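You operate a simulated robot arm through the tools that you are given. There is no shell and no other tool.

You run a simulated robot arm. Do the job below in one go: nothing can be reset, and whatever is moved stays where it is left.

JOB
Set the controls near the top of the tinting bench. At the end: the red lid knob is turned to mark back; the blue lid knob is turned to mark back; the orange lid knob is turned to mark back; the green lid knob is turned to mark back; whatever was shut is shut again. Leave all else as you found it, and nothing knocked over.
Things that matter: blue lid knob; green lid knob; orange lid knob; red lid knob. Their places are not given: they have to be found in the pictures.

It is judged by the outcome, as a careful person would: the job done as asked, and still so three seconds after it is handed in. It fails if anything else is knocked over, pushed out of place, dropped, spilled or broken. A push-on lid holds only when it is set on centred and level and pressed home; a screw cap is set on level and turned clockwise until tight.

ROBOT AND FRAMES
A 7-joint arm with a three-finger gripper, fixed in place. Base frame: the origin is at the foot of the arm, x ahead of it, y to its left, z up; the work surface is at about z = 850. Readings come in mm, degrees, newtons and seconds.
Its first joint turns from -166.0 to 166.0 degrees. Payload 2.69 kg.
Tool frame: the origin (TCP) lies between the finger pads and is the grasp point; the fingertips stand 30 mm ahead of it; z points along the fingers, y is the line along which they close. Largest opening 128 mm; the body of the gripper starts 117 mm behind the TCP.
Orientation is that of the tool frame in the base frame, as a unit quaternion [x, y, z, w]. With the fingers straight down and closing along the base's y, the tool's x points along the base's -x, its y along +y and its z along -z.

CONTROLS
- The arm moves only by the tool move_arm. Its argument "commands" is a list of rows, each an object (a shift or turn left out is 0, a gripper value left out holds the last) with "jaw": the finger opening in mm, from 0 to 128; "dp": the shift along the tool's x, y, z in mm, a list of three; "rotation": the turn, a rotation vector about the tool's x, y, z in degrees, a list of three. In form: [{"jaw": jaw, "dp": [dx, dy, dz], "rotation": [ax, ay, az]}, ...]. A call has 1 to 20 rows; each row is the pose to reach, as a shift and turn from the pose commanded when the call began, along the tool's axes at that moment. Rows are played at 5 a second. More than 50 mm and 8.6 degrees between two rows, or a gripper value outside its range, and nothing of the call is played. A pose out of reach is approached as far as the arm can. The call stops where the force on the tool passes 40 N (or 10 N more than at its start, if that is more) or the arm is blocked; 0.2 s more then pass. Each finger halts on what it meets, pressing with about 27 N; the grip force reading is that of the motor and also rises with nothing between the fingers. The clock runs only during rows and for 0.2 s after the last one: add rows that repeat a pose to give the fingers time. The reply holds the time, the measured pose of the TCP, the force on the tool along the base axes, the opening and the grip force, in the units named above and with some noise, with the torque about the TCP (base axes, N m) and any sound that the robot's microphone picked up.
- Cameras (640 x 400 px; columns grow to the right, rows downward): "scene" is fixed at [54.3, 503.7, 1857.1]; the picture's right is [-0.42, -0.91, 0.00], its down [-0.55, 0.26, -0.79] and it looks along [0.72, -0.34, -0.61] (base axes); focal length 343 px, centre (320, 200). "wrist" rides on the gripper at [58, 54, -131] in the tool frame; the picture's right is [-0.68, 0.74, 0.00], its down [-0.62, -0.57, -0.55] and it looks along [-0.40, -0.37, 0.84] (tool axes); focal length 234 px, centre (320, 200).
- capture(camera): a new picture of that camera. It takes no simulated time.
- move_column(by): slides the trunk up (or, below 0, down) by that many mm; the arm rides with it, the base frame stays. It gives what a move gives, with no picture.
- probe_pixels(camera, pixels): for up to 12 pixels [column, row] of the newest picture of that camera ("zoom" is the newest enlarged one), the place [x, y, z] in the base frame of the surface seen there, good to about 2 mm, but the place of the scene camera against the robot may be out by one fixed shift of up to 18 mm in any direction. It takes no simulated time.
- close_up(camera, box): a new picture of the part [left, top, right, bottom] of that camera's present view, enlarged. It takes no simulated time.
- finish_job(): hands the job in; it is judged then, once.

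Unless the task says otherwise, let go and move clear before handing in.

The tools are called as a command line: name --argument value ..., lists and objects as JSON in quotes. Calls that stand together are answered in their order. move_arm: Moves the arm, as the interface text tells. Its arguments: {"type":"object","properties":{"commands":{"type":"array"}},"required":["commands"]} The other tools are called the same way: move_column (by) slides the trunk up or down; capture (camera) takes a picture; probe_pixels (camera, pixels) gives the place of the surface under pixels of a picture; close_up (camera, box) takes an enlarged picture of a part of a camera's view; finish_job () hands the job in.

At the start:

```text
t: 0.0
eef_pos: [709.7, 257.5, 1428.7]
ee_rot: [0.0, 1.0, -0.001, 0.0]
force: [-0.2, 0.6, -0.5]
ft_torque: [0.0, 0.0, 0.01]
grip_width: 128.1
gripper_force: 0.1
trunk travel left (down, up): [-150.0, 200.0]
```

scene: 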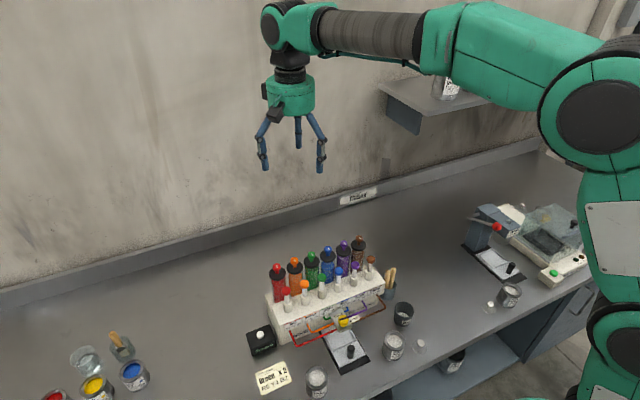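
wrist: 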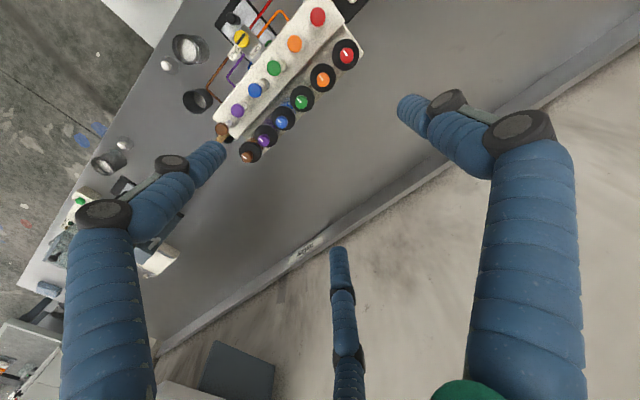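

The scene view shows a row of coloured canisters with dark lids at about pixels (278,268) to (358,243), and the wrist view shows the lid knobs from above at (346,53), (323,77), (302,98), (284,118). I'll take close-ups of both before I move.

close_up --camera "scene" --box '[240, 220, 420, 340]'

close_up --camera "wrist" --box '[200, 0, 400, 170]'

```text
3.33 times, centred on (330, 280) of scene
```

zoom: 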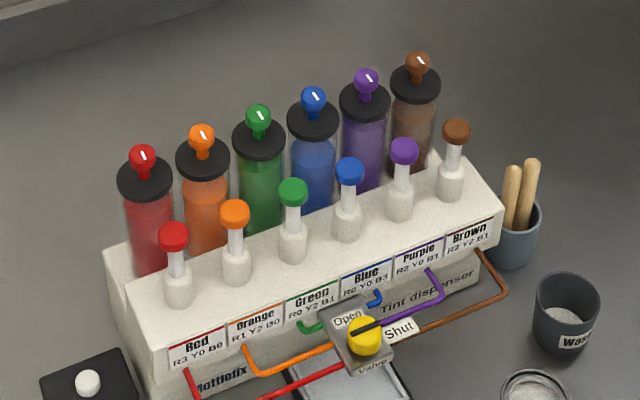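

```text
2.35 times, centred on (300, 85) of wrist
```

zoom: 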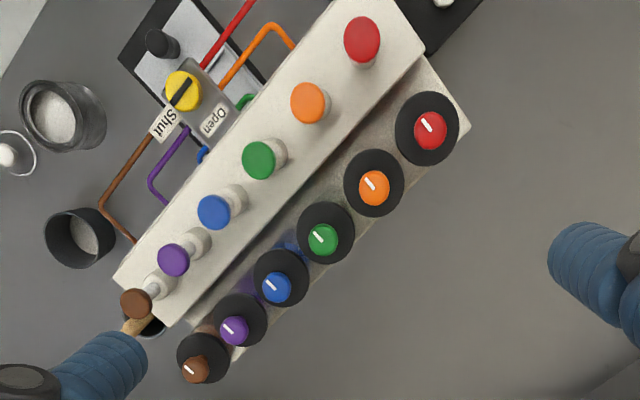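

The knobs carry white pointer lines, but I can't read any marks on the lids yet. I'll zoom in more tightly from both cameras.

close_up --camera "wrist" --box '[270, 30, 370, 130]'

close_up --camera "scene" --box '[265, 230, 345, 290]'

```text
4.00 times, centred on (320, 80) of wrist
```

zoom: 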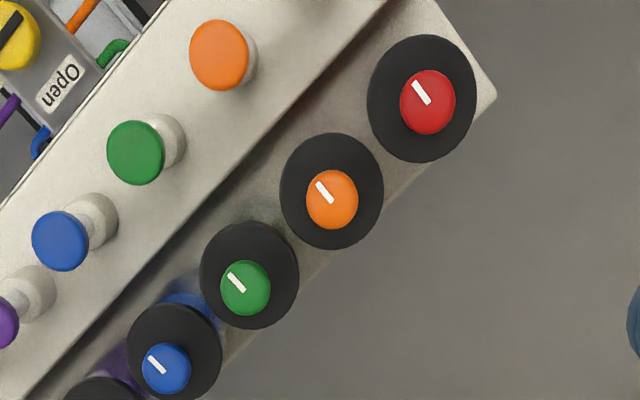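

```text
6.67 times, centred on (305, 260) of scene
```

zoom: 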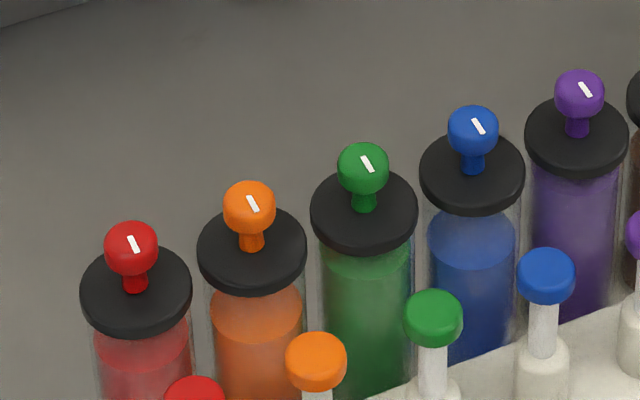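

Both views show the red, orange, green and blue knobs all pointing the same way, with the white line running from the knob's centre toward its edge on the robot side. I'll probe the knobs and lids at wrist pixels around (347,55), (323,80), (302,102) and (282,122), and check them against the scene camera.

capture --camera "wrist"

capture --camera "scene"

probe_pixels --camera "wrist" --pixels '[[347, 55.5], [323, 79.8], [301.5, 102], [281.5, 122], [350, 44], [325, 69], [301, 91], [281, 111], [336, 63], [313, 86], [262, 140], [245, 157]]'

probe_pixels --camera "scene" --pixels '[[276.8, 266], [291.4, 260.4], [305.8, 254.5], [319.5, 249], [332.6, 244], [275, 275], [290, 268], [304, 264], [318, 257]]'

```text
taken
```

wrist: 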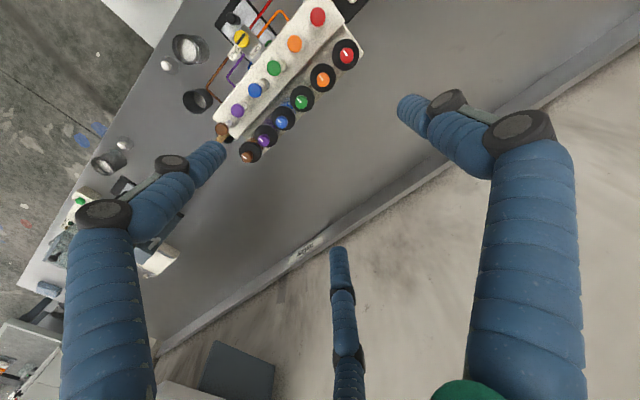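

```text
taken
```

scene: 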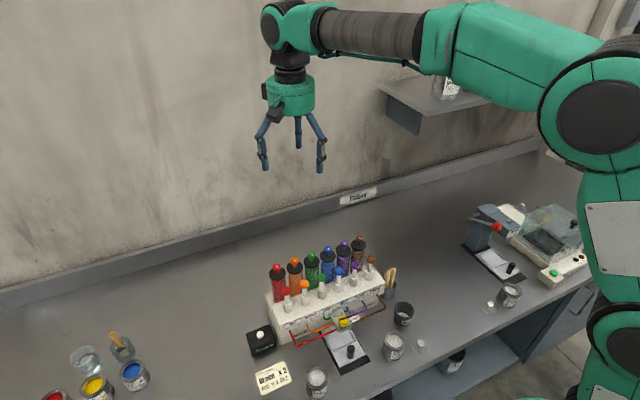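

```text
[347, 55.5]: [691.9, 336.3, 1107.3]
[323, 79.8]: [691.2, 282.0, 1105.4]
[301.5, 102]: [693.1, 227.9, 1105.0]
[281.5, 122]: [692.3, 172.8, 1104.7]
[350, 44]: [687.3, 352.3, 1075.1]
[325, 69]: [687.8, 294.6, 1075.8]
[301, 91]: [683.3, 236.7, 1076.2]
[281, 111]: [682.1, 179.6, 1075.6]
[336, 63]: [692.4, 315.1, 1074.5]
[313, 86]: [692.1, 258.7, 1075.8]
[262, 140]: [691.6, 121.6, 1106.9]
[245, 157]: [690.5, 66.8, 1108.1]
```

```text
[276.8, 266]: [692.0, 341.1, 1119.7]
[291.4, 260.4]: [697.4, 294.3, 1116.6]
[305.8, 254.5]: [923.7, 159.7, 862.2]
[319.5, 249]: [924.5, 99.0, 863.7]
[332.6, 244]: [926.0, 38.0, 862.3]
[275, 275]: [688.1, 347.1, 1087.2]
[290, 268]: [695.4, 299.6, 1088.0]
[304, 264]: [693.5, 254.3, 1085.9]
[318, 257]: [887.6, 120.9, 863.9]
```

The wrist probes put the knob tops at x≈692, y≈336 (red), 282 (orange), 228 (green) and 173 (blue), z≈1106, with the lids at z≈1075. The scene camera is offset from this, so I'll trust the wrist camera. Next I'll probe the pump plungers in front of the knobs, then move closer with the fingers partly closed to look for marks on the lids.

probe_pixels --camera "wrist" --pixels '[[317, 17], [294, 44], [273, 68], [255, 90], [237, 110], [222, 130], [355, 60], [340, 40], [330, 30], [310, 140]]'

move_arm --commands '[{"jaw": 100, "dp": [8, 15, 29]}, {"jaw": 80, "dp": [15, 29, 57]}, {"jaw": 60, "dp": [23, 44, 86]}, {"jaw": 60, "dp": [30, 58, 114]}, {"jaw": 60, "dp": [38, 73, 143]}, {"jaw": 60, "dp": [45, 87, 171]}, {"jaw": 60, "dp": [53, 102, 200]}, {"jaw": 60, "dp": [60, 116, 220]}, {"jaw": 60, "dp": [60, 116, 220]}]'

capture --camera "wrist"

capture --camera "scene"

```text
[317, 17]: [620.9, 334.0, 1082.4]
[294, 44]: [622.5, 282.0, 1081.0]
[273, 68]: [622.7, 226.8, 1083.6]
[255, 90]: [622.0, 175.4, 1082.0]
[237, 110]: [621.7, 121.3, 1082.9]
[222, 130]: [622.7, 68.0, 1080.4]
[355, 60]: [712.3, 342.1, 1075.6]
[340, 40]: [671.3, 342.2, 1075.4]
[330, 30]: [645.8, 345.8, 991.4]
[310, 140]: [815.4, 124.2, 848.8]
```

```text
t: 2.0
eef_pos: [650.1, 373.6, 1209.3]
ee_rot: [0.0, 1.0, 0.0, 0.001]
force: [-1.0, 0.3, 0.2]
ft_torque: [-0.03, 0.0, -0.04]
grip_width: 60.2
gripper_force: 0.0
trunk travel left (down, up): [-150.0, 200.0]
```

```text
taken
```

wrist: 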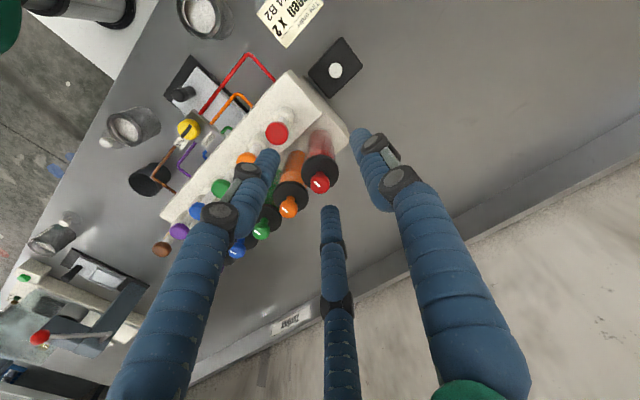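

```text
taken
```

scene: 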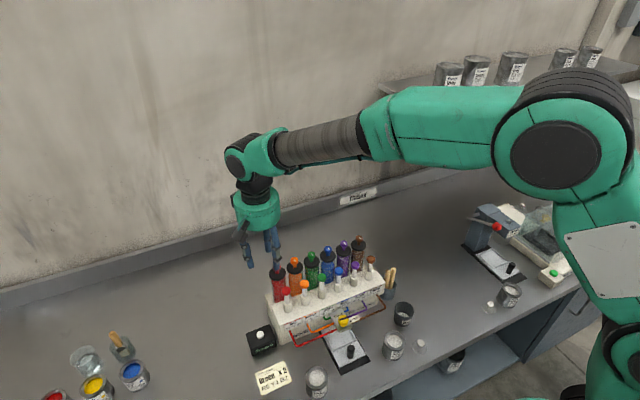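

The wrist view now shows three fingers closing toward a common centre, with the red knob at (320,183) and the orange at (288,207). I'll zoom in on the red and orange lids to look for marks.

close_up --camera "wrist" --box '[270, 140, 350, 230]'

close_up --camera "scene" --box '[230, 210, 320, 290]'

```text
4.44 times, centred on (310, 185) of wrist
```

zoom: 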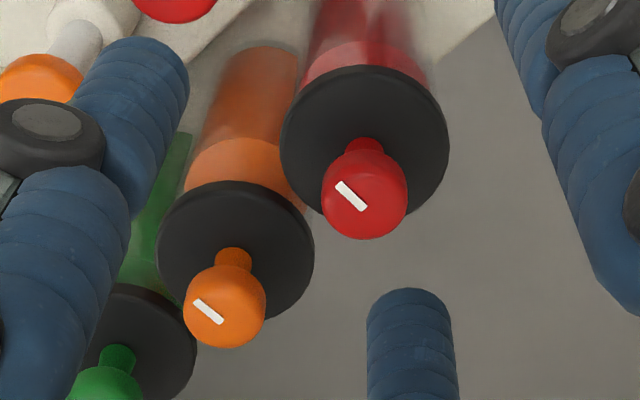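

```text
5.00 times, centred on (275, 250) of scene
```

zoom: 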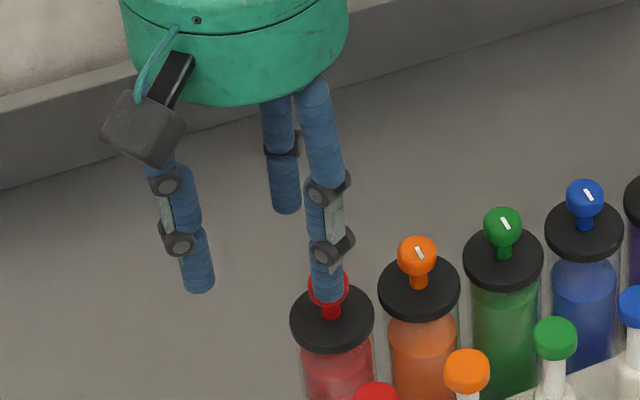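

I see no printed marks on the red or orange lids. Each white line runs from the knob's centre to the edge facing the robot (-x), so all of them point to the front now. I'll yaw the tool 90° above the knobs to view the lids and housing from the back, which also tests the wrist's range.

move_arm --commands '[{"jaw": 60, "dp": [-7, -6, 0], "rotation": [0, 0, 7.5]}, {"dp": [-13, -13, 0], "rotation": [0, 0, 15]}, {"dp": [-20, -19, 0], "rotation": [0, 0, 22.5]}, {"dp": [-27, -26, 0], "rotation": [0, 0, 30]}, {"dp": [-33, -32, 0], "rotation": [0, 0, 37.5]}, {"dp": [-40, -38, 0], "rotation": [0, 0, 45]}, {"dp": [-47, -45, 0], "rotation": [0, 0, 52.5]}, {"dp": [-53, -51, 0], "rotation": [0, 0, 60]}, {"dp": [-60, -58, 0], "rotation": [0, 0, 67.5]}, {"dp": [-67, -64, 0], "rotation": [0, 0, 75]}, {"dp": [-73, -71, 0], "rotation": [0, 0, 82.5]}, {"dp": [-80, -77, 0], "rotation": [0, 0, 90]}, {"dp": [-80, -77, 0], "rotation": [0, 0, 90]}]'

capture --camera "wrist"

```text
t: 4.8
eef_pos: [730.4, 296.7, 1209.4]
ee_rot: [0.708, 0.707, 0.0, 0.0]
force: [-0.4, 0.0, -0.5]
ft_torque: [0.01, 0.01, 0.02]
grip_width: 59.9
gripper_force: 0.1
trunk travel left (down, up): [-150.0, 200.0]
```

```text
taken
```

wrist: 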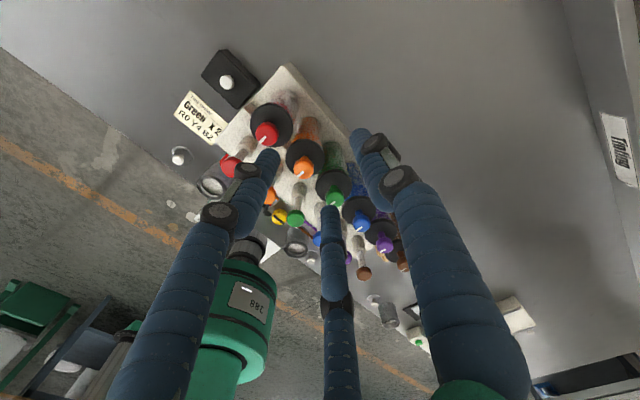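

The yaw reached a full 90° and the knobs are in view from the back, with red at (266,132) and orange at (302,168). I'll zoom in on the back of the lids and housing to look for marks.

close_up --camera "wrist" --box '[220, 70, 340, 190]'

close_up --camera "wrist" --box '[300, 120, 420, 280]'

```text
3.33 times, centred on (280, 130) of wrist
```

zoom: 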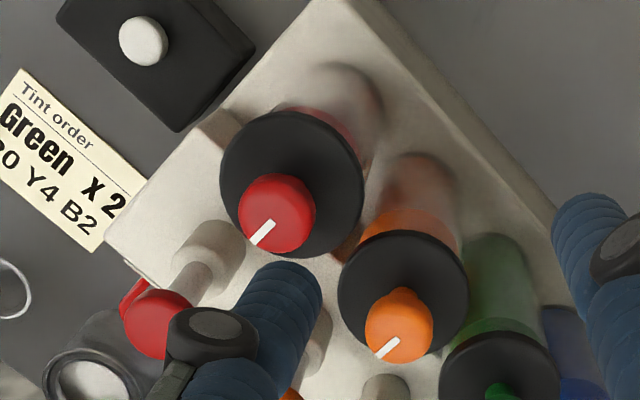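

```text
2.50 times, centred on (360, 200) of wrist
```

zoom: 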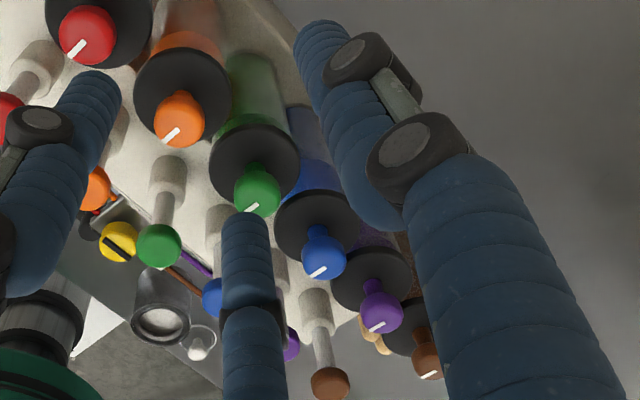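

The back view confirms that each white line runs from its knob's centre toward -x, with no other marks, so "back" means pointing +x, a 180° turn. I'll refine the knob centres by probing several points on the red and orange caps before approaching.

close_up --camera "wrist" --box '[240, 105, 320, 185]'

```text
5.00 times, centred on (280, 145) of wrist
```

zoom: 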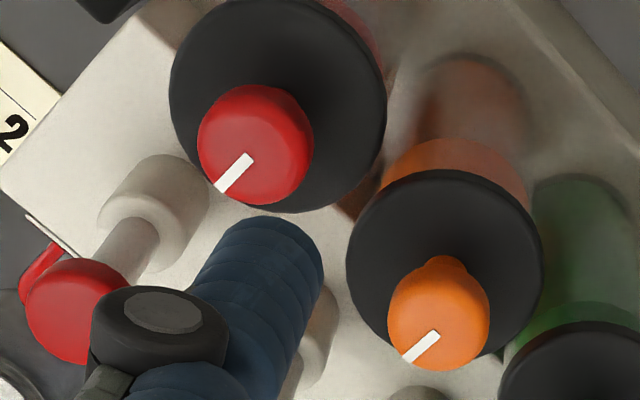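

probe_pixels --camera "zoom" --pixels '[[250, 155], [217, 190], [205, 145], [285, 195], [308, 165], [250, 90], [250, 120], [438, 333], [404, 360], [440, 367], [440, 270], [395, 325]]'

```text
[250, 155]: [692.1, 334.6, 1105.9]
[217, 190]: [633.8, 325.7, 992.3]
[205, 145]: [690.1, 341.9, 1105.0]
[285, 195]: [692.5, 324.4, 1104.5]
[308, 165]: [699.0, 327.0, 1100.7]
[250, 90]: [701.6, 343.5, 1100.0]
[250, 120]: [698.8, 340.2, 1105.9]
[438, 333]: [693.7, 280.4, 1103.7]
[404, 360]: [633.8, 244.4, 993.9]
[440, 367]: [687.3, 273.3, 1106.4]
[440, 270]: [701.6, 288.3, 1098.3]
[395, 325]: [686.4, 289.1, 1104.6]
```

The inner end of each white line sits at the knob's centre, so red is at about (692, 335) and orange at about (693, 281). I'll move directly over red with the jaw at 44 mm, come down to z≈1140 and check the alignment.

move_arm --commands '[{"jaw": 44, "dp": [13, -13, 0]}, {"dp": [26, -26, 0]}, {"dp": [38.6, -38.4, 0]}, {"dp": [38.6, -38.4, 25]}, {"dp": [38.6, -38.4, 50]}, {"dp": [38.6, -38.4, 67]}, {"dp": [38.6, -38.4, 67]}]'

capture --camera "wrist"

close_up --camera "scene" --box '[230, 190, 350, 290]'

```text
t: 6.4
eef_pos: [692.3, 334.8, 1143.4]
ee_rot: [0.707, 0.707, 0.0, 0.0]
force: [-0.5, 0.0, -0.4]
ft_torque: [0.02, 0.0, -0.01]
grip_width: 44.0
gripper_force: 0.1
trunk travel left (down, up): [-150.0, 200.0]
```

```text
taken
```

wrist: 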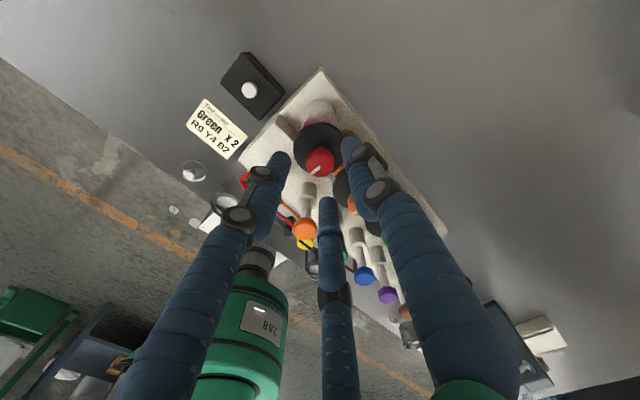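

```text
4.00 times, centred on (290, 240) of scene
```

zoom: 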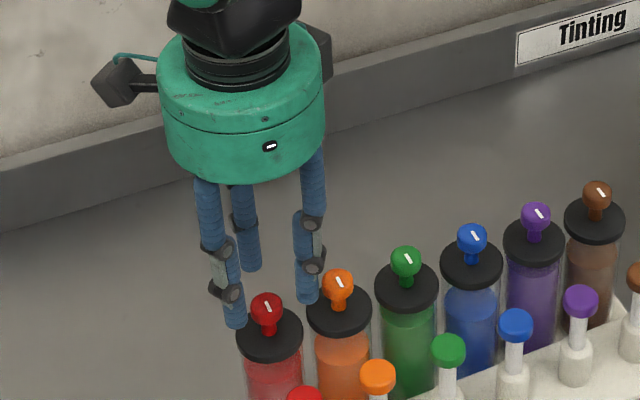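

The TCP is at (692.3, 334.8) and the red knob shows between the three fingertips near wrist pixel (319,160), where I'd expect the knob's top centre at about (319,167). I'll zoom in to check centring precisely.

close_up --camera "wrist" --box '[270, 110, 370, 220]'

```text
3.64 times, centred on (320, 165) of wrist
```

zoom: 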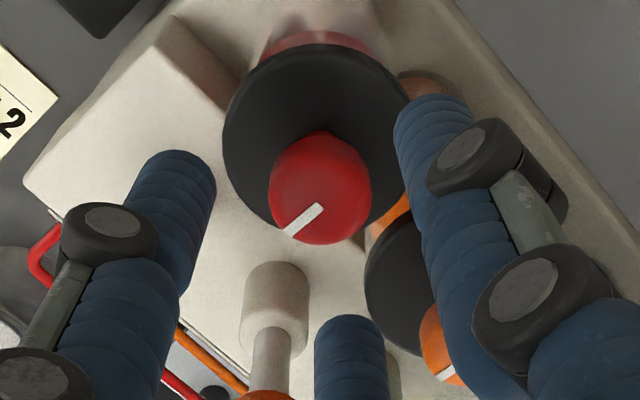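

The inner end of red's pointer projects to (320.5,166.4) against an expected (319.3,167.5), so the centring is within 1 mm. I'll lower to TCP z≈1112, which leaves the fingertips about 7 mm above the lid, and check the force before closing.

move_arm --commands '[{"jaw": 44, "dp": [0, 0, 10]}, {"dp": [0, 0, 20]}, {"dp": [0, 0, 27]}, {"dp": [0, 0, 31]}, {"dp": [0, 0, 31]}]'

close_up --camera "wrist" --box '[270, 110, 370, 220]'

close_up --camera "scene" --box '[240, 230, 320, 290]'

```text
t: 7.6
eef_pos: [690.8, 335.2, 1111.6]
ee_rot: [0.708, 0.707, 0.0, 0.0]
force: [0.6, 0.4, 0.6]
ft_torque: [-0.03, -0.02, 0.01]
grip_width: 44.1
gripper_force: 0.1
trunk travel left (down, up): [-150.0, 200.0]
```

```text
3.64 times, centred on (320, 165) of wrist
```

zoom: 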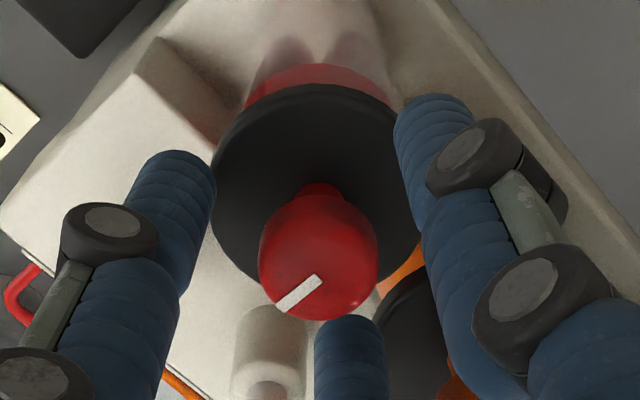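

```text
6.67 times, centred on (280, 260) of scene
```

zoom: 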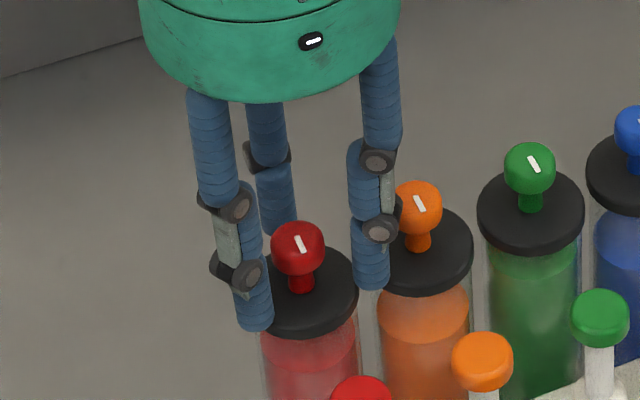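

The red knob sits in the middle of the fingers: its pointer's inner end is at row 187 against an expected 187.6, and the force is near zero. I'll close slowly and watch for side forces.

move_arm --commands '[{"jaw": 36}, {"jaw": 30}, {"jaw": 26}, {"jaw": 23}, {"jaw": 20}, {"jaw": 17}, {"jaw": 14}, {"jaw": 14}, {"jaw": 14}]'

close_up --camera "wrist" --box '[270, 110, 370, 220]'

close_up --camera "scene" --box '[240, 230, 320, 290]'

```text
t: 9.6
eef_pos: [692.4, 335.0, 1111.5]
ee_rot: [0.707, 0.707, 0.0, 0.0]
force: [2.5, 10.2, -1.2]
ft_torque: [0.32, -0.11, 0.14]
grip_width: 22.4
gripper_force: 45.0
trunk travel left (down, up): [-150.0, 200.0]
```

```text
3.64 times, centred on (320, 165) of wrist
```

zoom: 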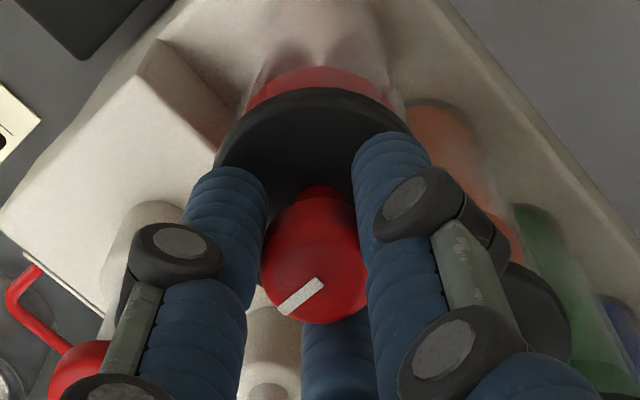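

```text
6.67 times, centred on (280, 260) of scene
```

zoom: 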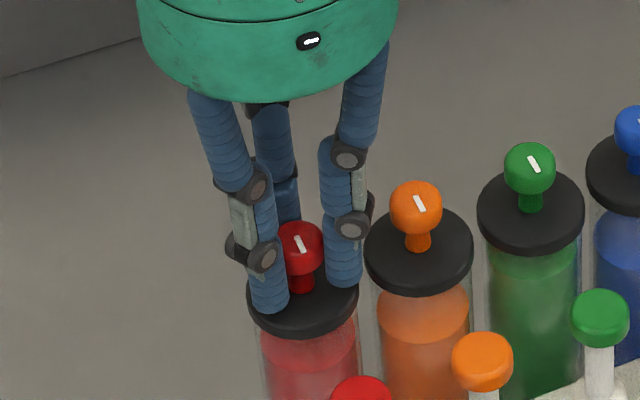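

The grip closed on the 22.4 mm knob with a residual +y force of 10 N, so the tool is slightly off in y. I'll shift it about 1 mm toward +y to relieve that, then turn a trial 15° and check that the knob follows.

move_arm --commands '[{"dp": [0.5, 0.1, 0]}, {"dp": [1, 0.2, 0]}, {"dp": [1, 0.2, 0]}]'

```text
t: 10.4
eef_pos: [692.6, 335.8, 1111.7]
ee_rot: [0.707, 0.707, -0.001, 0.001]
force: [-0.1, -1.2, 0.7]
ft_torque: [-0.27, 0.11, 0.14]
grip_width: 22.0
gripper_force: 45.1
trunk travel left (down, up): [-150.0, 200.0]
```

The side force dropped to about 1 N, so the grip is centred at y≈336. I'll turn -15° about the tool axis as a trial and look at the pointer.

move_arm --commands '[{"rotation": [0, 0, -5]}, {"rotation": [0, 0, -10]}, {"rotation": [0, 0, -15]}, {"rotation": [0, 0, -15]}]'

close_up --camera "scene" --box '[240, 230, 320, 290]'

close_up --camera "wrist" --box '[270, 110, 370, 220]'

```text
t: 11.4
eef_pos: [692.7, 334.7, 1111.3]
ee_rot: [0.609, 0.794, -0.001, 0.0]
force: [0.8, -9.1, -0.2]
ft_torque: [-0.35, -0.12, 0.04]
grip_width: 22.4
gripper_force: 44.8
trunk travel left (down, up): [-150.0, 200.0]
```

```text
6.67 times, centred on (280, 260) of scene
```

zoom: 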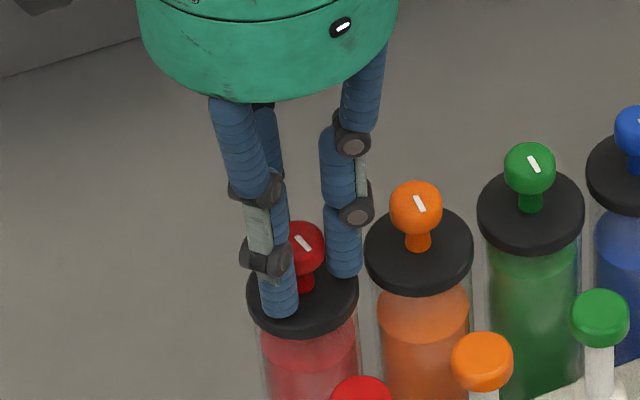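

```text
3.64 times, centred on (320, 165) of wrist
```

zoom: 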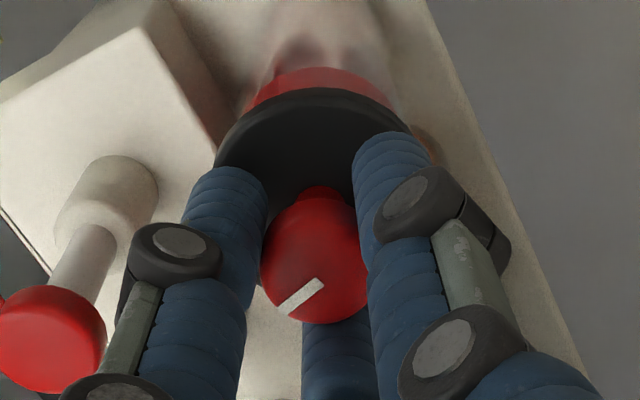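

The knob follows the fingers: its pointer is unchanged relative to them in the wrist view and has rotated in the scene view, with a turning torque of only 0.04 N m. I'll continue another 75° with a 0.5 mm correction and then check.

move_arm --commands '[{"dp": [-0.4, -0.1, 0], "rotation": [0, 0, -7.5]}, {"dp": [-0.4, -0.1, 0], "rotation": [0, 0, -15]}, {"dp": [-0.4, -0.1, 0], "rotation": [0, 0, -22.5]}, {"dp": [-0.4, -0.1, 0], "rotation": [0, 0, -30]}, {"dp": [-0.4, -0.1, 0], "rotation": [0, 0, -37.5]}, {"dp": [-0.4, -0.1, 0], "rotation": [0, 0, -45]}, {"dp": [-0.4, -0.1, 0], "rotation": [0, 0, -52.5]}, {"dp": [-0.4, -0.1, 0], "rotation": [0, 0, -60]}, {"dp": [-0.4, -0.1, 0], "rotation": [0, 0, -67.5]}, {"dp": [-0.4, -0.1, 0], "rotation": [0, 0, -75]}, {"dp": [-0.4, -0.1, 0], "rotation": [0, 0, -75]}]'

close_up --camera "scene" --box '[240, 230, 320, 290]'

close_up --camera "wrist" --box '[270, 110, 370, 220]'

```text
t: 13.8
eef_pos: [691.3, 336.0, 1111.1]
ee_rot: [0.0, 1.0, 0.0, -0.001]
force: [-0.2, -0.9, -1.1]
ft_torque: [-0.07, 0.04, -0.01]
grip_width: 22.4
gripper_force: 44.5
trunk travel left (down, up): [-150.0, 200.0]
```

```text
6.67 times, centred on (280, 260) of scene
```

zoom: 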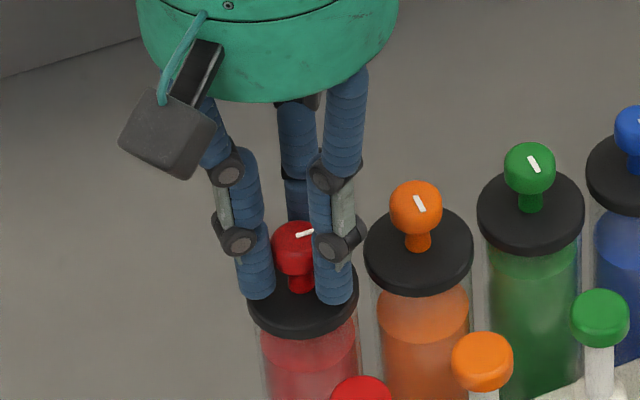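

```text
3.64 times, centred on (320, 165) of wrist
```

zoom: 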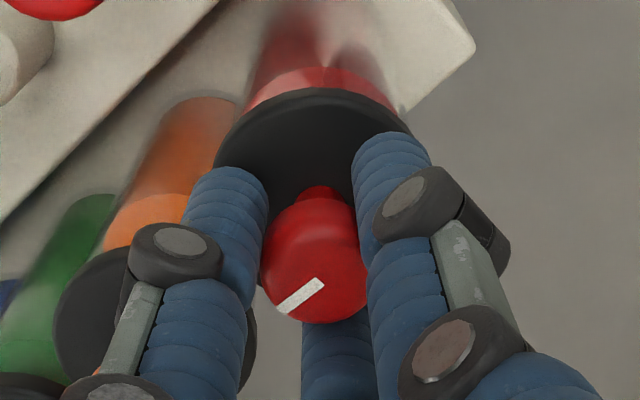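

Red has now turned 90°, with its pointer toward -y (right in the scene view), and the forces are near zero. I'll turn the remaining 90°.

move_arm --commands '[{"rotation": [0, 0, -7.5]}, {"rotation": [0, 0, -15]}, {"rotation": [0, 0, -22.5]}, {"rotation": [0, 0, -30]}, {"rotation": [0, 0, -37.5]}, {"rotation": [0, 0, -45]}, {"rotation": [0, 0, -52.5]}, {"rotation": [0, 0, -60]}, {"rotation": [0, 0, -67.5]}, {"rotation": [0, 0, -75]}, {"rotation": [0, 0, -82.5]}, {"rotation": [0, 0, -90]}, {"rotation": [0, 0, -90]}]'

close_up --camera "scene" --box '[240, 230, 320, 290]'

close_up --camera "wrist" --box '[270, 110, 370, 220]'

```text
t: 16.6
eef_pos: [692.3, 335.8, 1111.9]
ee_rot: [0.707, -0.707, 0.0, 0.0]
force: [-1.0, -3.2, -1.8]
ft_torque: [-0.03, 0.03, -0.02]
grip_width: 22.4
gripper_force: 45.3
trunk travel left (down, up): [-150.0, 200.0]
```

```text
6.67 times, centred on (280, 260) of scene
```

zoom: 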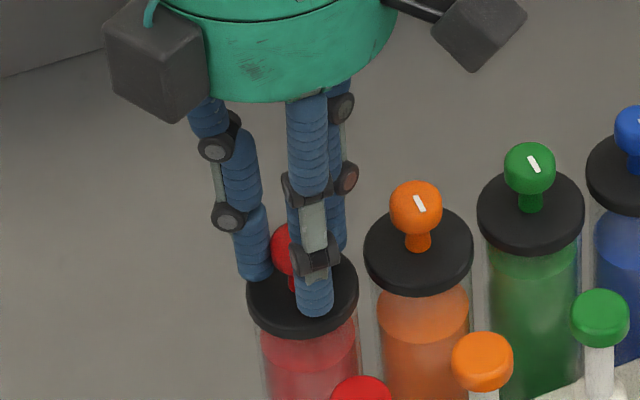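

```text
3.64 times, centred on (320, 165) of wrist
```

zoom: 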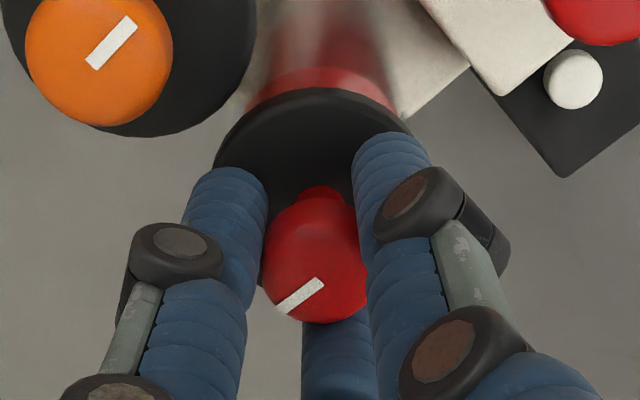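

Red has turned 180° in total, and its pointer now runs opposite to orange's in the wrist view. I'll open the jaw gently, rise, and verify.

move_arm --commands '[{"jaw": 24}, {"jaw": 30}, {"jaw": 38}, {"jaw": 44}, {"jaw": 44}, {"jaw": 44, "dp": [0, 0, -15]}, {"dp": [0, 0, -32]}, {"dp": [0, 0, -32]}]'

close_up --camera "wrist" --box '[240, 90, 370, 220]'

close_up --camera "scene" --box '[240, 230, 320, 290]'

```text
t: 18.4
eef_pos: [691.9, 335.0, 1143.9]
ee_rot: [0.707, -0.707, 0.0, 0.0]
force: [-0.2, -1.2, 0.3]
ft_torque: [-0.02, -0.01, 0.04]
grip_width: 43.9
gripper_force: 0.1
trunk travel left (down, up): [-150.0, 200.0]
```

```text
3.08 times, centred on (305, 155) of wrist
```

zoom: 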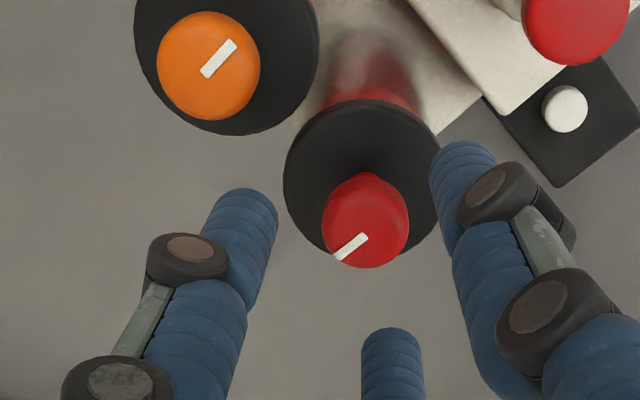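

```text
6.67 times, centred on (280, 260) of scene
```

zoom: 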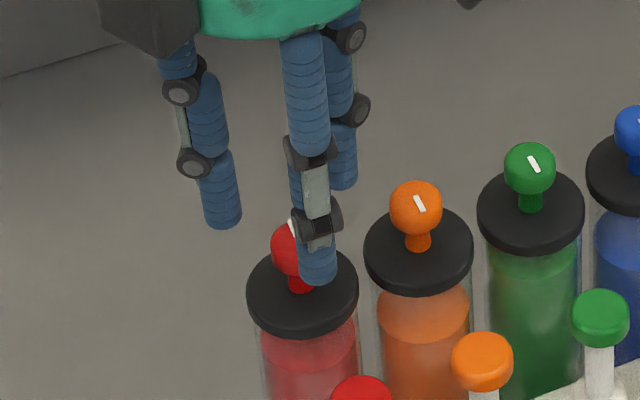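

Red's lid is still seated and its pointer now runs from (365,236) to (335,258) in the close-up. I'll zoom in and probe the line's ends to confirm the direction is +x.

close_up --camera "wrist" --box '[300, 140, 340, 180]'

```text
10.00 times, centred on (320, 160) of wrist
```

zoom: 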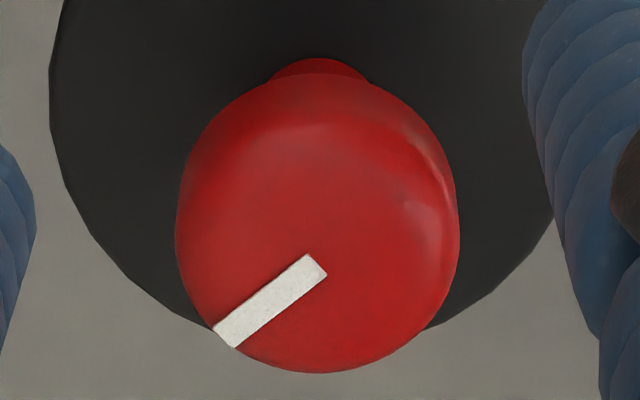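

Red's line runs from (316,264) to (223,340), 39.2° in the image against a predicted 40.5° for exactly +x, so red is set to back. Next I'll go over orange at y≈282 and unwind the tool toward +90°, so that I turn it the same way.

move_arm --commands '[{"jaw": 44, "dp": [0, 0, -6], "rotation": [0, 0, 7.5]}, {"dp": [5, 0, -12], "rotation": [0, 0, 15]}, {"dp": [10, 0, -12], "rotation": [0, 0, 22.5]}, {"dp": [15, 0, -12], "rotation": [0, 0, 30]}, {"dp": [20, 0, -12], "rotation": [0, 0, 37.5]}, {"dp": [25, 0, -12], "rotation": [0, 0, 45]}, {"dp": [30, 0, -12], "rotation": [0, 0, 52.5]}, {"dp": [35, 0, -12], "rotation": [0, 0, 60]}, {"dp": [40, 0, -12], "rotation": [0, 0, 67.5]}, {"dp": [45, 0, -12], "rotation": [0, 0, 75]}, {"dp": [50, 0, -12], "rotation": [0, 0, 82.5]}, {"dp": [54, 0, -12], "rotation": [0, 0, 90]}, {"dp": [54, 0, -12], "rotation": [0, 0, 90]}]'

move_arm --commands '[{"rotation": [0, 0, 7.5]}, {"rotation": [0, 0, 15]}, {"rotation": [0, 0, 22.5]}, {"rotation": [0, 0, 30]}, {"rotation": [0, 0, 37.5]}, {"rotation": [0, 0, 45]}, {"rotation": [0, 0, 52.5]}, {"rotation": [0, 0, 60]}, {"rotation": [0, 0, 67.5]}, {"rotation": [0, 0, 75]}, {"rotation": [0, 0, 82.5]}, {"rotation": [0, 0, 90]}, {"dp": [0, 0, 12], "rotation": [0, 0, 90]}, {"dp": [0, 0, 12], "rotation": [0, 0, 90]}]'

close_up --camera "wrist" --box '[300, 140, 340, 180]'

close_up --camera "scene" --box '[240, 220, 340, 290]'

```text
t: 21.2
eef_pos: [691.0, 279.8, 1154.6]
ee_rot: [0.001, 1.0, 0.0, 0.0]
force: [-0.5, -0.2, 1.1]
ft_torque: [-0.03, -0.01, -0.01]
grip_width: 44.0
gripper_force: 0.0
trunk travel left (down, up): [-150.0, 200.0]
```

```text
t: 24.2
eef_pos: [691.7, 281.3, 1143.7]
ee_rot: [0.708, 0.706, 0.0, 0.0]
force: [-0.5, -0.8, -0.2]
ft_torque: [-0.01, -0.03, -0.02]
grip_width: 43.9
gripper_force: 0.1
trunk travel left (down, up): [-150.0, 200.0]
```

```text
10.00 times, centred on (320, 160) of wrist
```

zoom: 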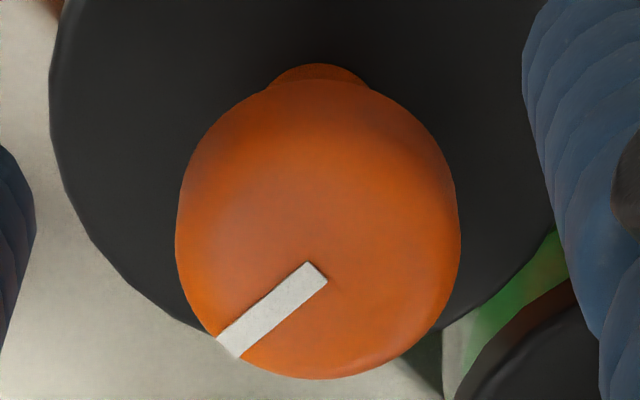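

```text
5.71 times, centred on (290, 255) of scene
```

zoom: 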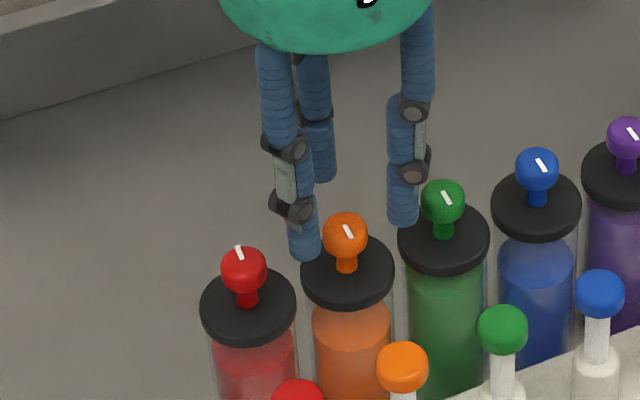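

Orange's centre projects to (316,272) against a predicted (313,269), so it is centred within about 0.5 mm. The scene view also shows red's pointer at the back edge. I'll descend 32 mm and close gently on orange.

move_arm --commands '[{"jaw": 44, "dp": [0, 0, 10]}, {"dp": [0, 0, 20]}, {"dp": [0, 0, 27]}, {"dp": [0, 0, 32]}, {"dp": [0, 0, 32]}, {"jaw": 36, "dp": [0, 0, 32]}, {"jaw": 30, "dp": [0, 0, 32]}, {"jaw": 26, "dp": [0, 0, 32]}, {"jaw": 23, "dp": [0, 0, 32]}, {"jaw": 20, "dp": [0, 0, 32]}, {"jaw": 17, "dp": [0, 0, 32]}, {"jaw": 14, "dp": [0, 0, 32]}, {"jaw": 14, "dp": [0, 0, 32]}, {"jaw": 14, "dp": [0, 0, 32]}]'

close_up --camera "wrist" --box '[270, 110, 370, 220]'

close_up --camera "scene" --box '[240, 220, 340, 290]'

```text
t: 27.2
eef_pos: [691.8, 281.1, 1111.3]
ee_rot: [0.707, 0.707, 0.0, 0.0]
force: [-1.8, 2.3, -0.7]
ft_torque: [0.04, 0.04, 0.05]
grip_width: 22.3
gripper_force: 45.0
trunk travel left (down, up): [-150.0, 200.0]
```

```text
3.64 times, centred on (320, 165) of wrist
```

zoom: 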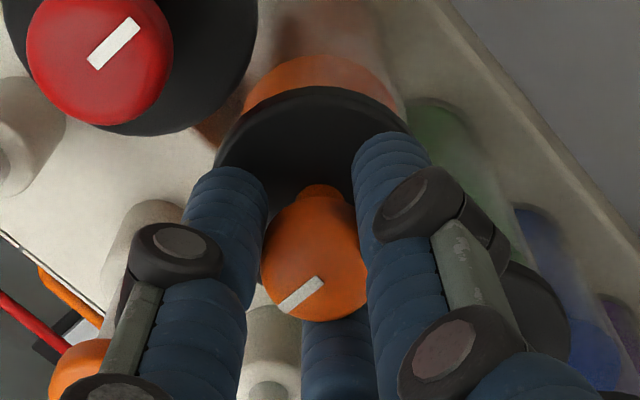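

```text
5.71 times, centred on (290, 255) of scene
```

zoom: 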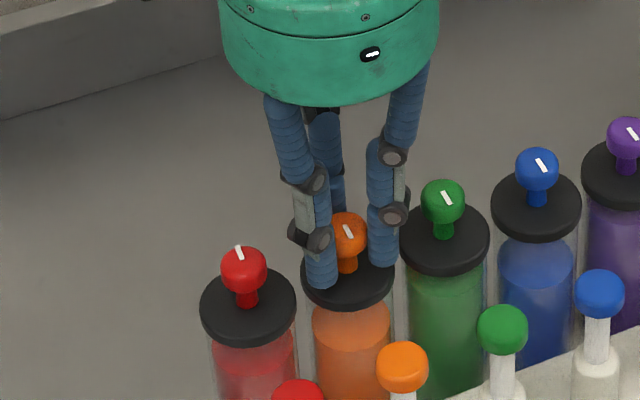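

Orange is gripped at 22.3 mm with side forces of only about 2 N. I'll turn it the first 90°.

move_arm --commands '[{"rotation": [0, 0, -7.5]}, {"rotation": [0, 0, -15]}, {"rotation": [0, 0, -22.5]}, {"rotation": [0, 0, -30]}, {"rotation": [0, 0, -37.5]}, {"rotation": [0, 0, -45]}, {"rotation": [0, 0, -52.5]}, {"rotation": [0, 0, -60]}, {"rotation": [0, 0, -67.5]}, {"rotation": [0, 0, -75]}, {"rotation": [0, 0, -82.5]}, {"rotation": [0, 0, -90]}, {"rotation": [0, 0, -90]}]'

close_up --camera "scene" --box '[240, 220, 340, 290]'

```text
t: 30.0
eef_pos: [692.2, 281.2, 1112.1]
ee_rot: [-0.001, 1.0, 0.0, 0.0]
force: [-0.1, 1.3, 8.6]
ft_torque: [0.07, 0.03, -0.01]
grip_width: 22.4
gripper_force: 44.7
trunk travel left (down, up): [-150.0, 200.0]
```

```text
5.71 times, centred on (290, 255) of scene
```

zoom: 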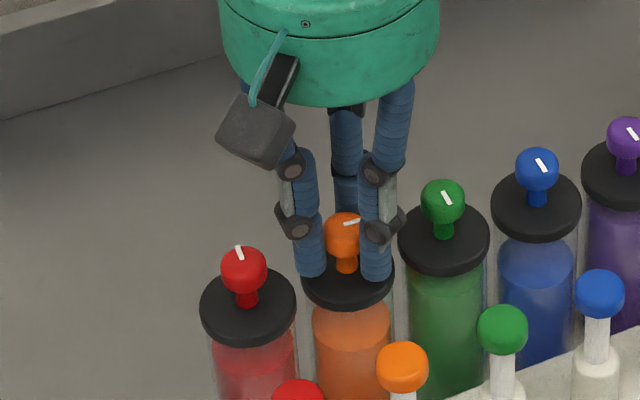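

Orange has turned 90°, its pointer toward -y, and the forces are small (8.6 N vertical). I'll turn the second 90°.

move_arm --commands '[{"rotation": [0, 0, -7.5]}, {"rotation": [0, 0, -15]}, {"rotation": [0, 0, -22.5]}, {"rotation": [0, 0, -30]}, {"rotation": [0, 0, -37.5]}, {"rotation": [0, 0, -45]}, {"rotation": [0, 0, -52.5]}, {"rotation": [0, 0, -60]}, {"rotation": [0, 0, -67.5]}, {"rotation": [0, 0, -75]}, {"rotation": [0, 0, -82.5]}, {"rotation": [0, 0, -90]}, {"rotation": [0, 0, -90]}]'

close_up --camera "wrist" --box '[270, 110, 370, 220]'

```text
t: 32.8
eef_pos: [692.4, 281.0, 1112.6]
ee_rot: [0.708, -0.707, 0.001, -0.001]
force: [4.4, 2.6, 12.6]
ft_torque: [0.13, -0.12, 0.02]
grip_width: 22.1
gripper_force: 44.6
trunk travel left (down, up): [-150.0, 200.0]
```

```text
3.64 times, centred on (320, 165) of wrist
```

zoom: 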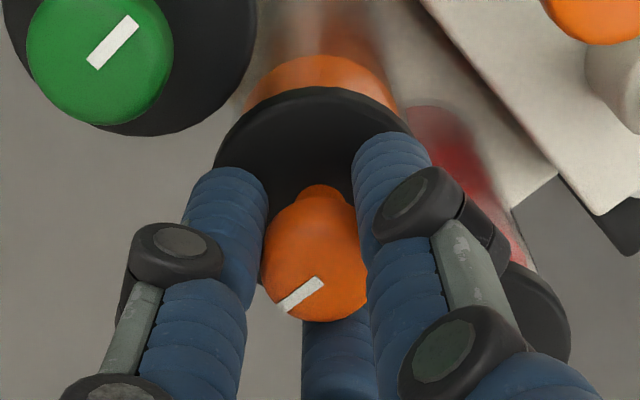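

Orange has turned the full 180° and its pointer stayed fixed relative to the fingers. I'll release gently, rise and check it.

move_arm --commands '[{"jaw": 24}, {"jaw": 30}, {"jaw": 38}, {"jaw": 44}, {"jaw": 44}, {"jaw": 44, "dp": [0, 0, -15]}, {"dp": [0, 0, -32]}, {"dp": [0, 0, -32]}]'

close_up --camera "wrist" --box '[300, 140, 340, 180]'

close_up --camera "scene" --box '[240, 220, 340, 290]'

```text
t: 34.6
eef_pos: [691.8, 280.6, 1143.9]
ee_rot: [-0.707, 0.707, 0.001, 0.001]
force: [0.6, 0.0, 0.5]
ft_torque: [0.0, -0.02, -0.02]
grip_width: 44.1
gripper_force: 0.0
trunk travel left (down, up): [-150.0, 200.0]
```

```text
10.00 times, centred on (320, 160) of wrist
```

zoom: 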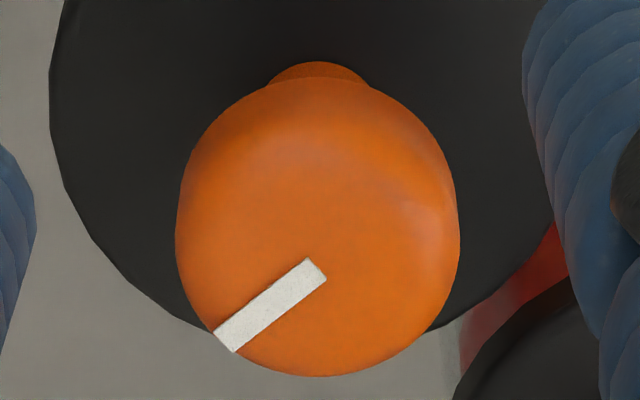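

```text
5.71 times, centred on (290, 255) of scene
```

zoom: 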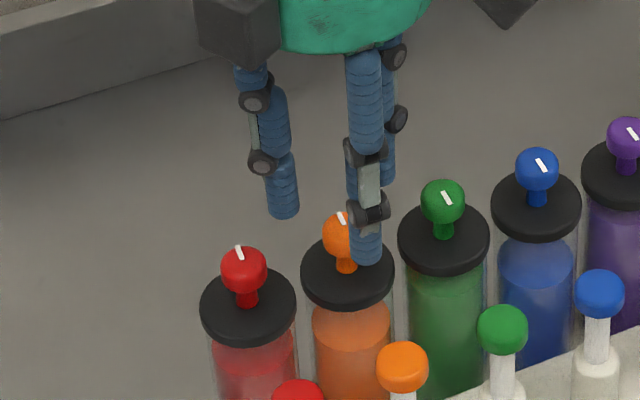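

Orange's line runs from (316,268) to (224,343), 39.2° in the image and the same as red, so it points back. Next I'll move to green at y≈228 and unwind the tool to +90°.

move_arm --commands '[{"jaw": 44, "dp": [0, 0, -6], "rotation": [0, 0, 7.5]}, {"dp": [5, 0, -12], "rotation": [0, 0, 15]}, {"dp": [10, 0, -12], "rotation": [0, 0, 22.5]}, {"dp": [15, 0, -12], "rotation": [0, 0, 30]}, {"dp": [20, 0, -12], "rotation": [0, 0, 37.5]}, {"dp": [25, 0, -12], "rotation": [0, 0, 45]}, {"dp": [30, 0, -12], "rotation": [0, 0, 52.5]}, {"dp": [35, 0, -12], "rotation": [0, 0, 60]}, {"dp": [40, 0, -12], "rotation": [0, 0, 67.5]}, {"dp": [45, 0, -12], "rotation": [0, 0, 75]}, {"dp": [50, 0, -12], "rotation": [0, 0, 82.5]}, {"dp": [54, 0, -12], "rotation": [0, 0, 90]}, {"dp": [54, 0, -12], "rotation": [0, 0, 90]}]'

move_arm --commands '[{"rotation": [0, 0, 7.5]}, {"rotation": [0, 0, 15]}, {"rotation": [0, 0, 22.5]}, {"rotation": [0, 0, 30]}, {"rotation": [0, 0, 37.5]}, {"rotation": [0, 0, 45]}, {"rotation": [0, 0, 52.5]}, {"rotation": [0, 0, 60]}, {"rotation": [0, 0, 67.5]}, {"rotation": [0, 0, 75]}, {"rotation": [0, 0, 82.5]}, {"rotation": [0, 0, 90]}, {"dp": [0, 0, 12], "rotation": [0, 0, 90]}, {"dp": [0, 0, 12], "rotation": [0, 0, 90]}]'

close_up --camera "wrist" --box '[300, 140, 340, 180]'

close_up --camera "scene" --box '[255, 215, 355, 285]'

```text
t: 37.4
eef_pos: [692.0, 227.4, 1156.8]
ee_rot: [0.002, 1.0, 0.0, -0.001]
force: [-0.1, -0.5, 0.7]
ft_torque: [0.01, -0.03, 0.02]
grip_width: 44.0
gripper_force: 0.2
trunk travel left (down, up): [-150.0, 200.0]
```

```text
t: 40.4
eef_pos: [692.1, 227.7, 1143.1]
ee_rot: [0.708, 0.706, 0.0, 0.0]
force: [0.6, -0.1, -0.5]
ft_torque: [-0.01, 0.01, 0.01]
grip_width: 43.8
gripper_force: 0.1
trunk travel left (down, up): [-150.0, 200.0]
```

```text
10.00 times, centred on (320, 160) of wrist
```

zoom: 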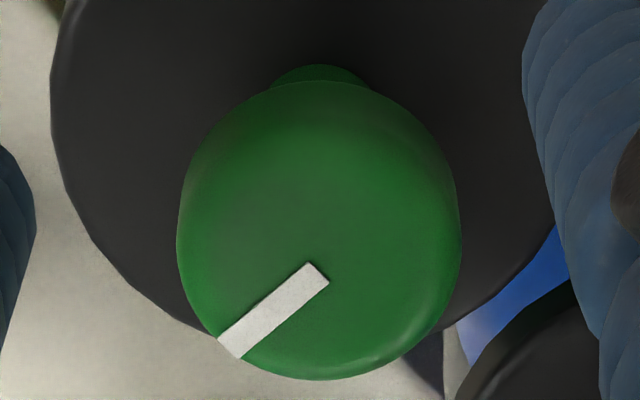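

```text
5.71 times, centred on (305, 250) of scene
```

zoom: 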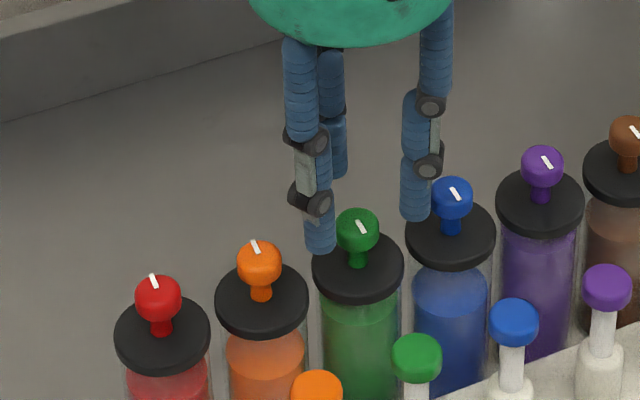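

Green is centred, with the inner end of its line at (318,273) against a predicted (313,269), and the scene view shows red and orange pointing back. I'll descend and close on green.

move_arm --commands '[{"jaw": 44, "dp": [0, 0, 10]}, {"dp": [0, 0, 20]}, {"dp": [0, 0, 27]}, {"dp": [0, 0, 32]}, {"dp": [0, 0, 32]}, {"jaw": 36, "dp": [0, 0, 32]}, {"jaw": 30, "dp": [0, 0, 32]}, {"jaw": 26, "dp": [0, 0, 32]}, {"jaw": 23, "dp": [0, 0, 32]}, {"jaw": 20, "dp": [0, 0, 32]}, {"jaw": 17, "dp": [0, 0, 32]}, {"jaw": 14, "dp": [0, 0, 32]}, {"jaw": 14, "dp": [0, 0, 32]}, {"jaw": 14, "dp": [0, 0, 32]}]'

close_up --camera "scene" --box '[255, 215, 355, 285]'

```text
t: 43.4
eef_pos: [692.6, 226.9, 1111.7]
ee_rot: [0.707, 0.707, 0.001, 0.001]
force: [-3.0, -1.6, -0.9]
ft_torque: [-0.19, 0.03, 0.07]
grip_width: 22.4
gripper_force: 44.8
trunk travel left (down, up): [-150.0, 200.0]
```

```text
5.71 times, centred on (305, 250) of scene
```

zoom: 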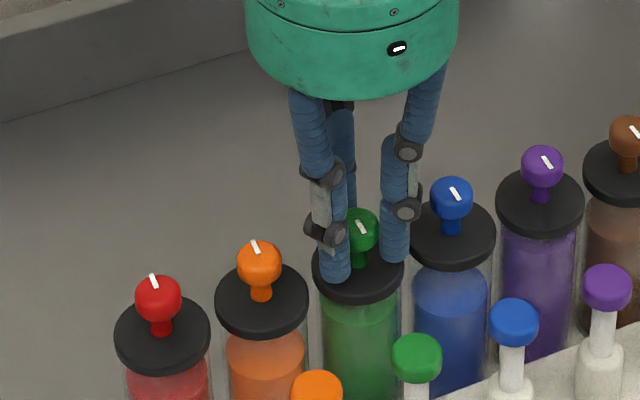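

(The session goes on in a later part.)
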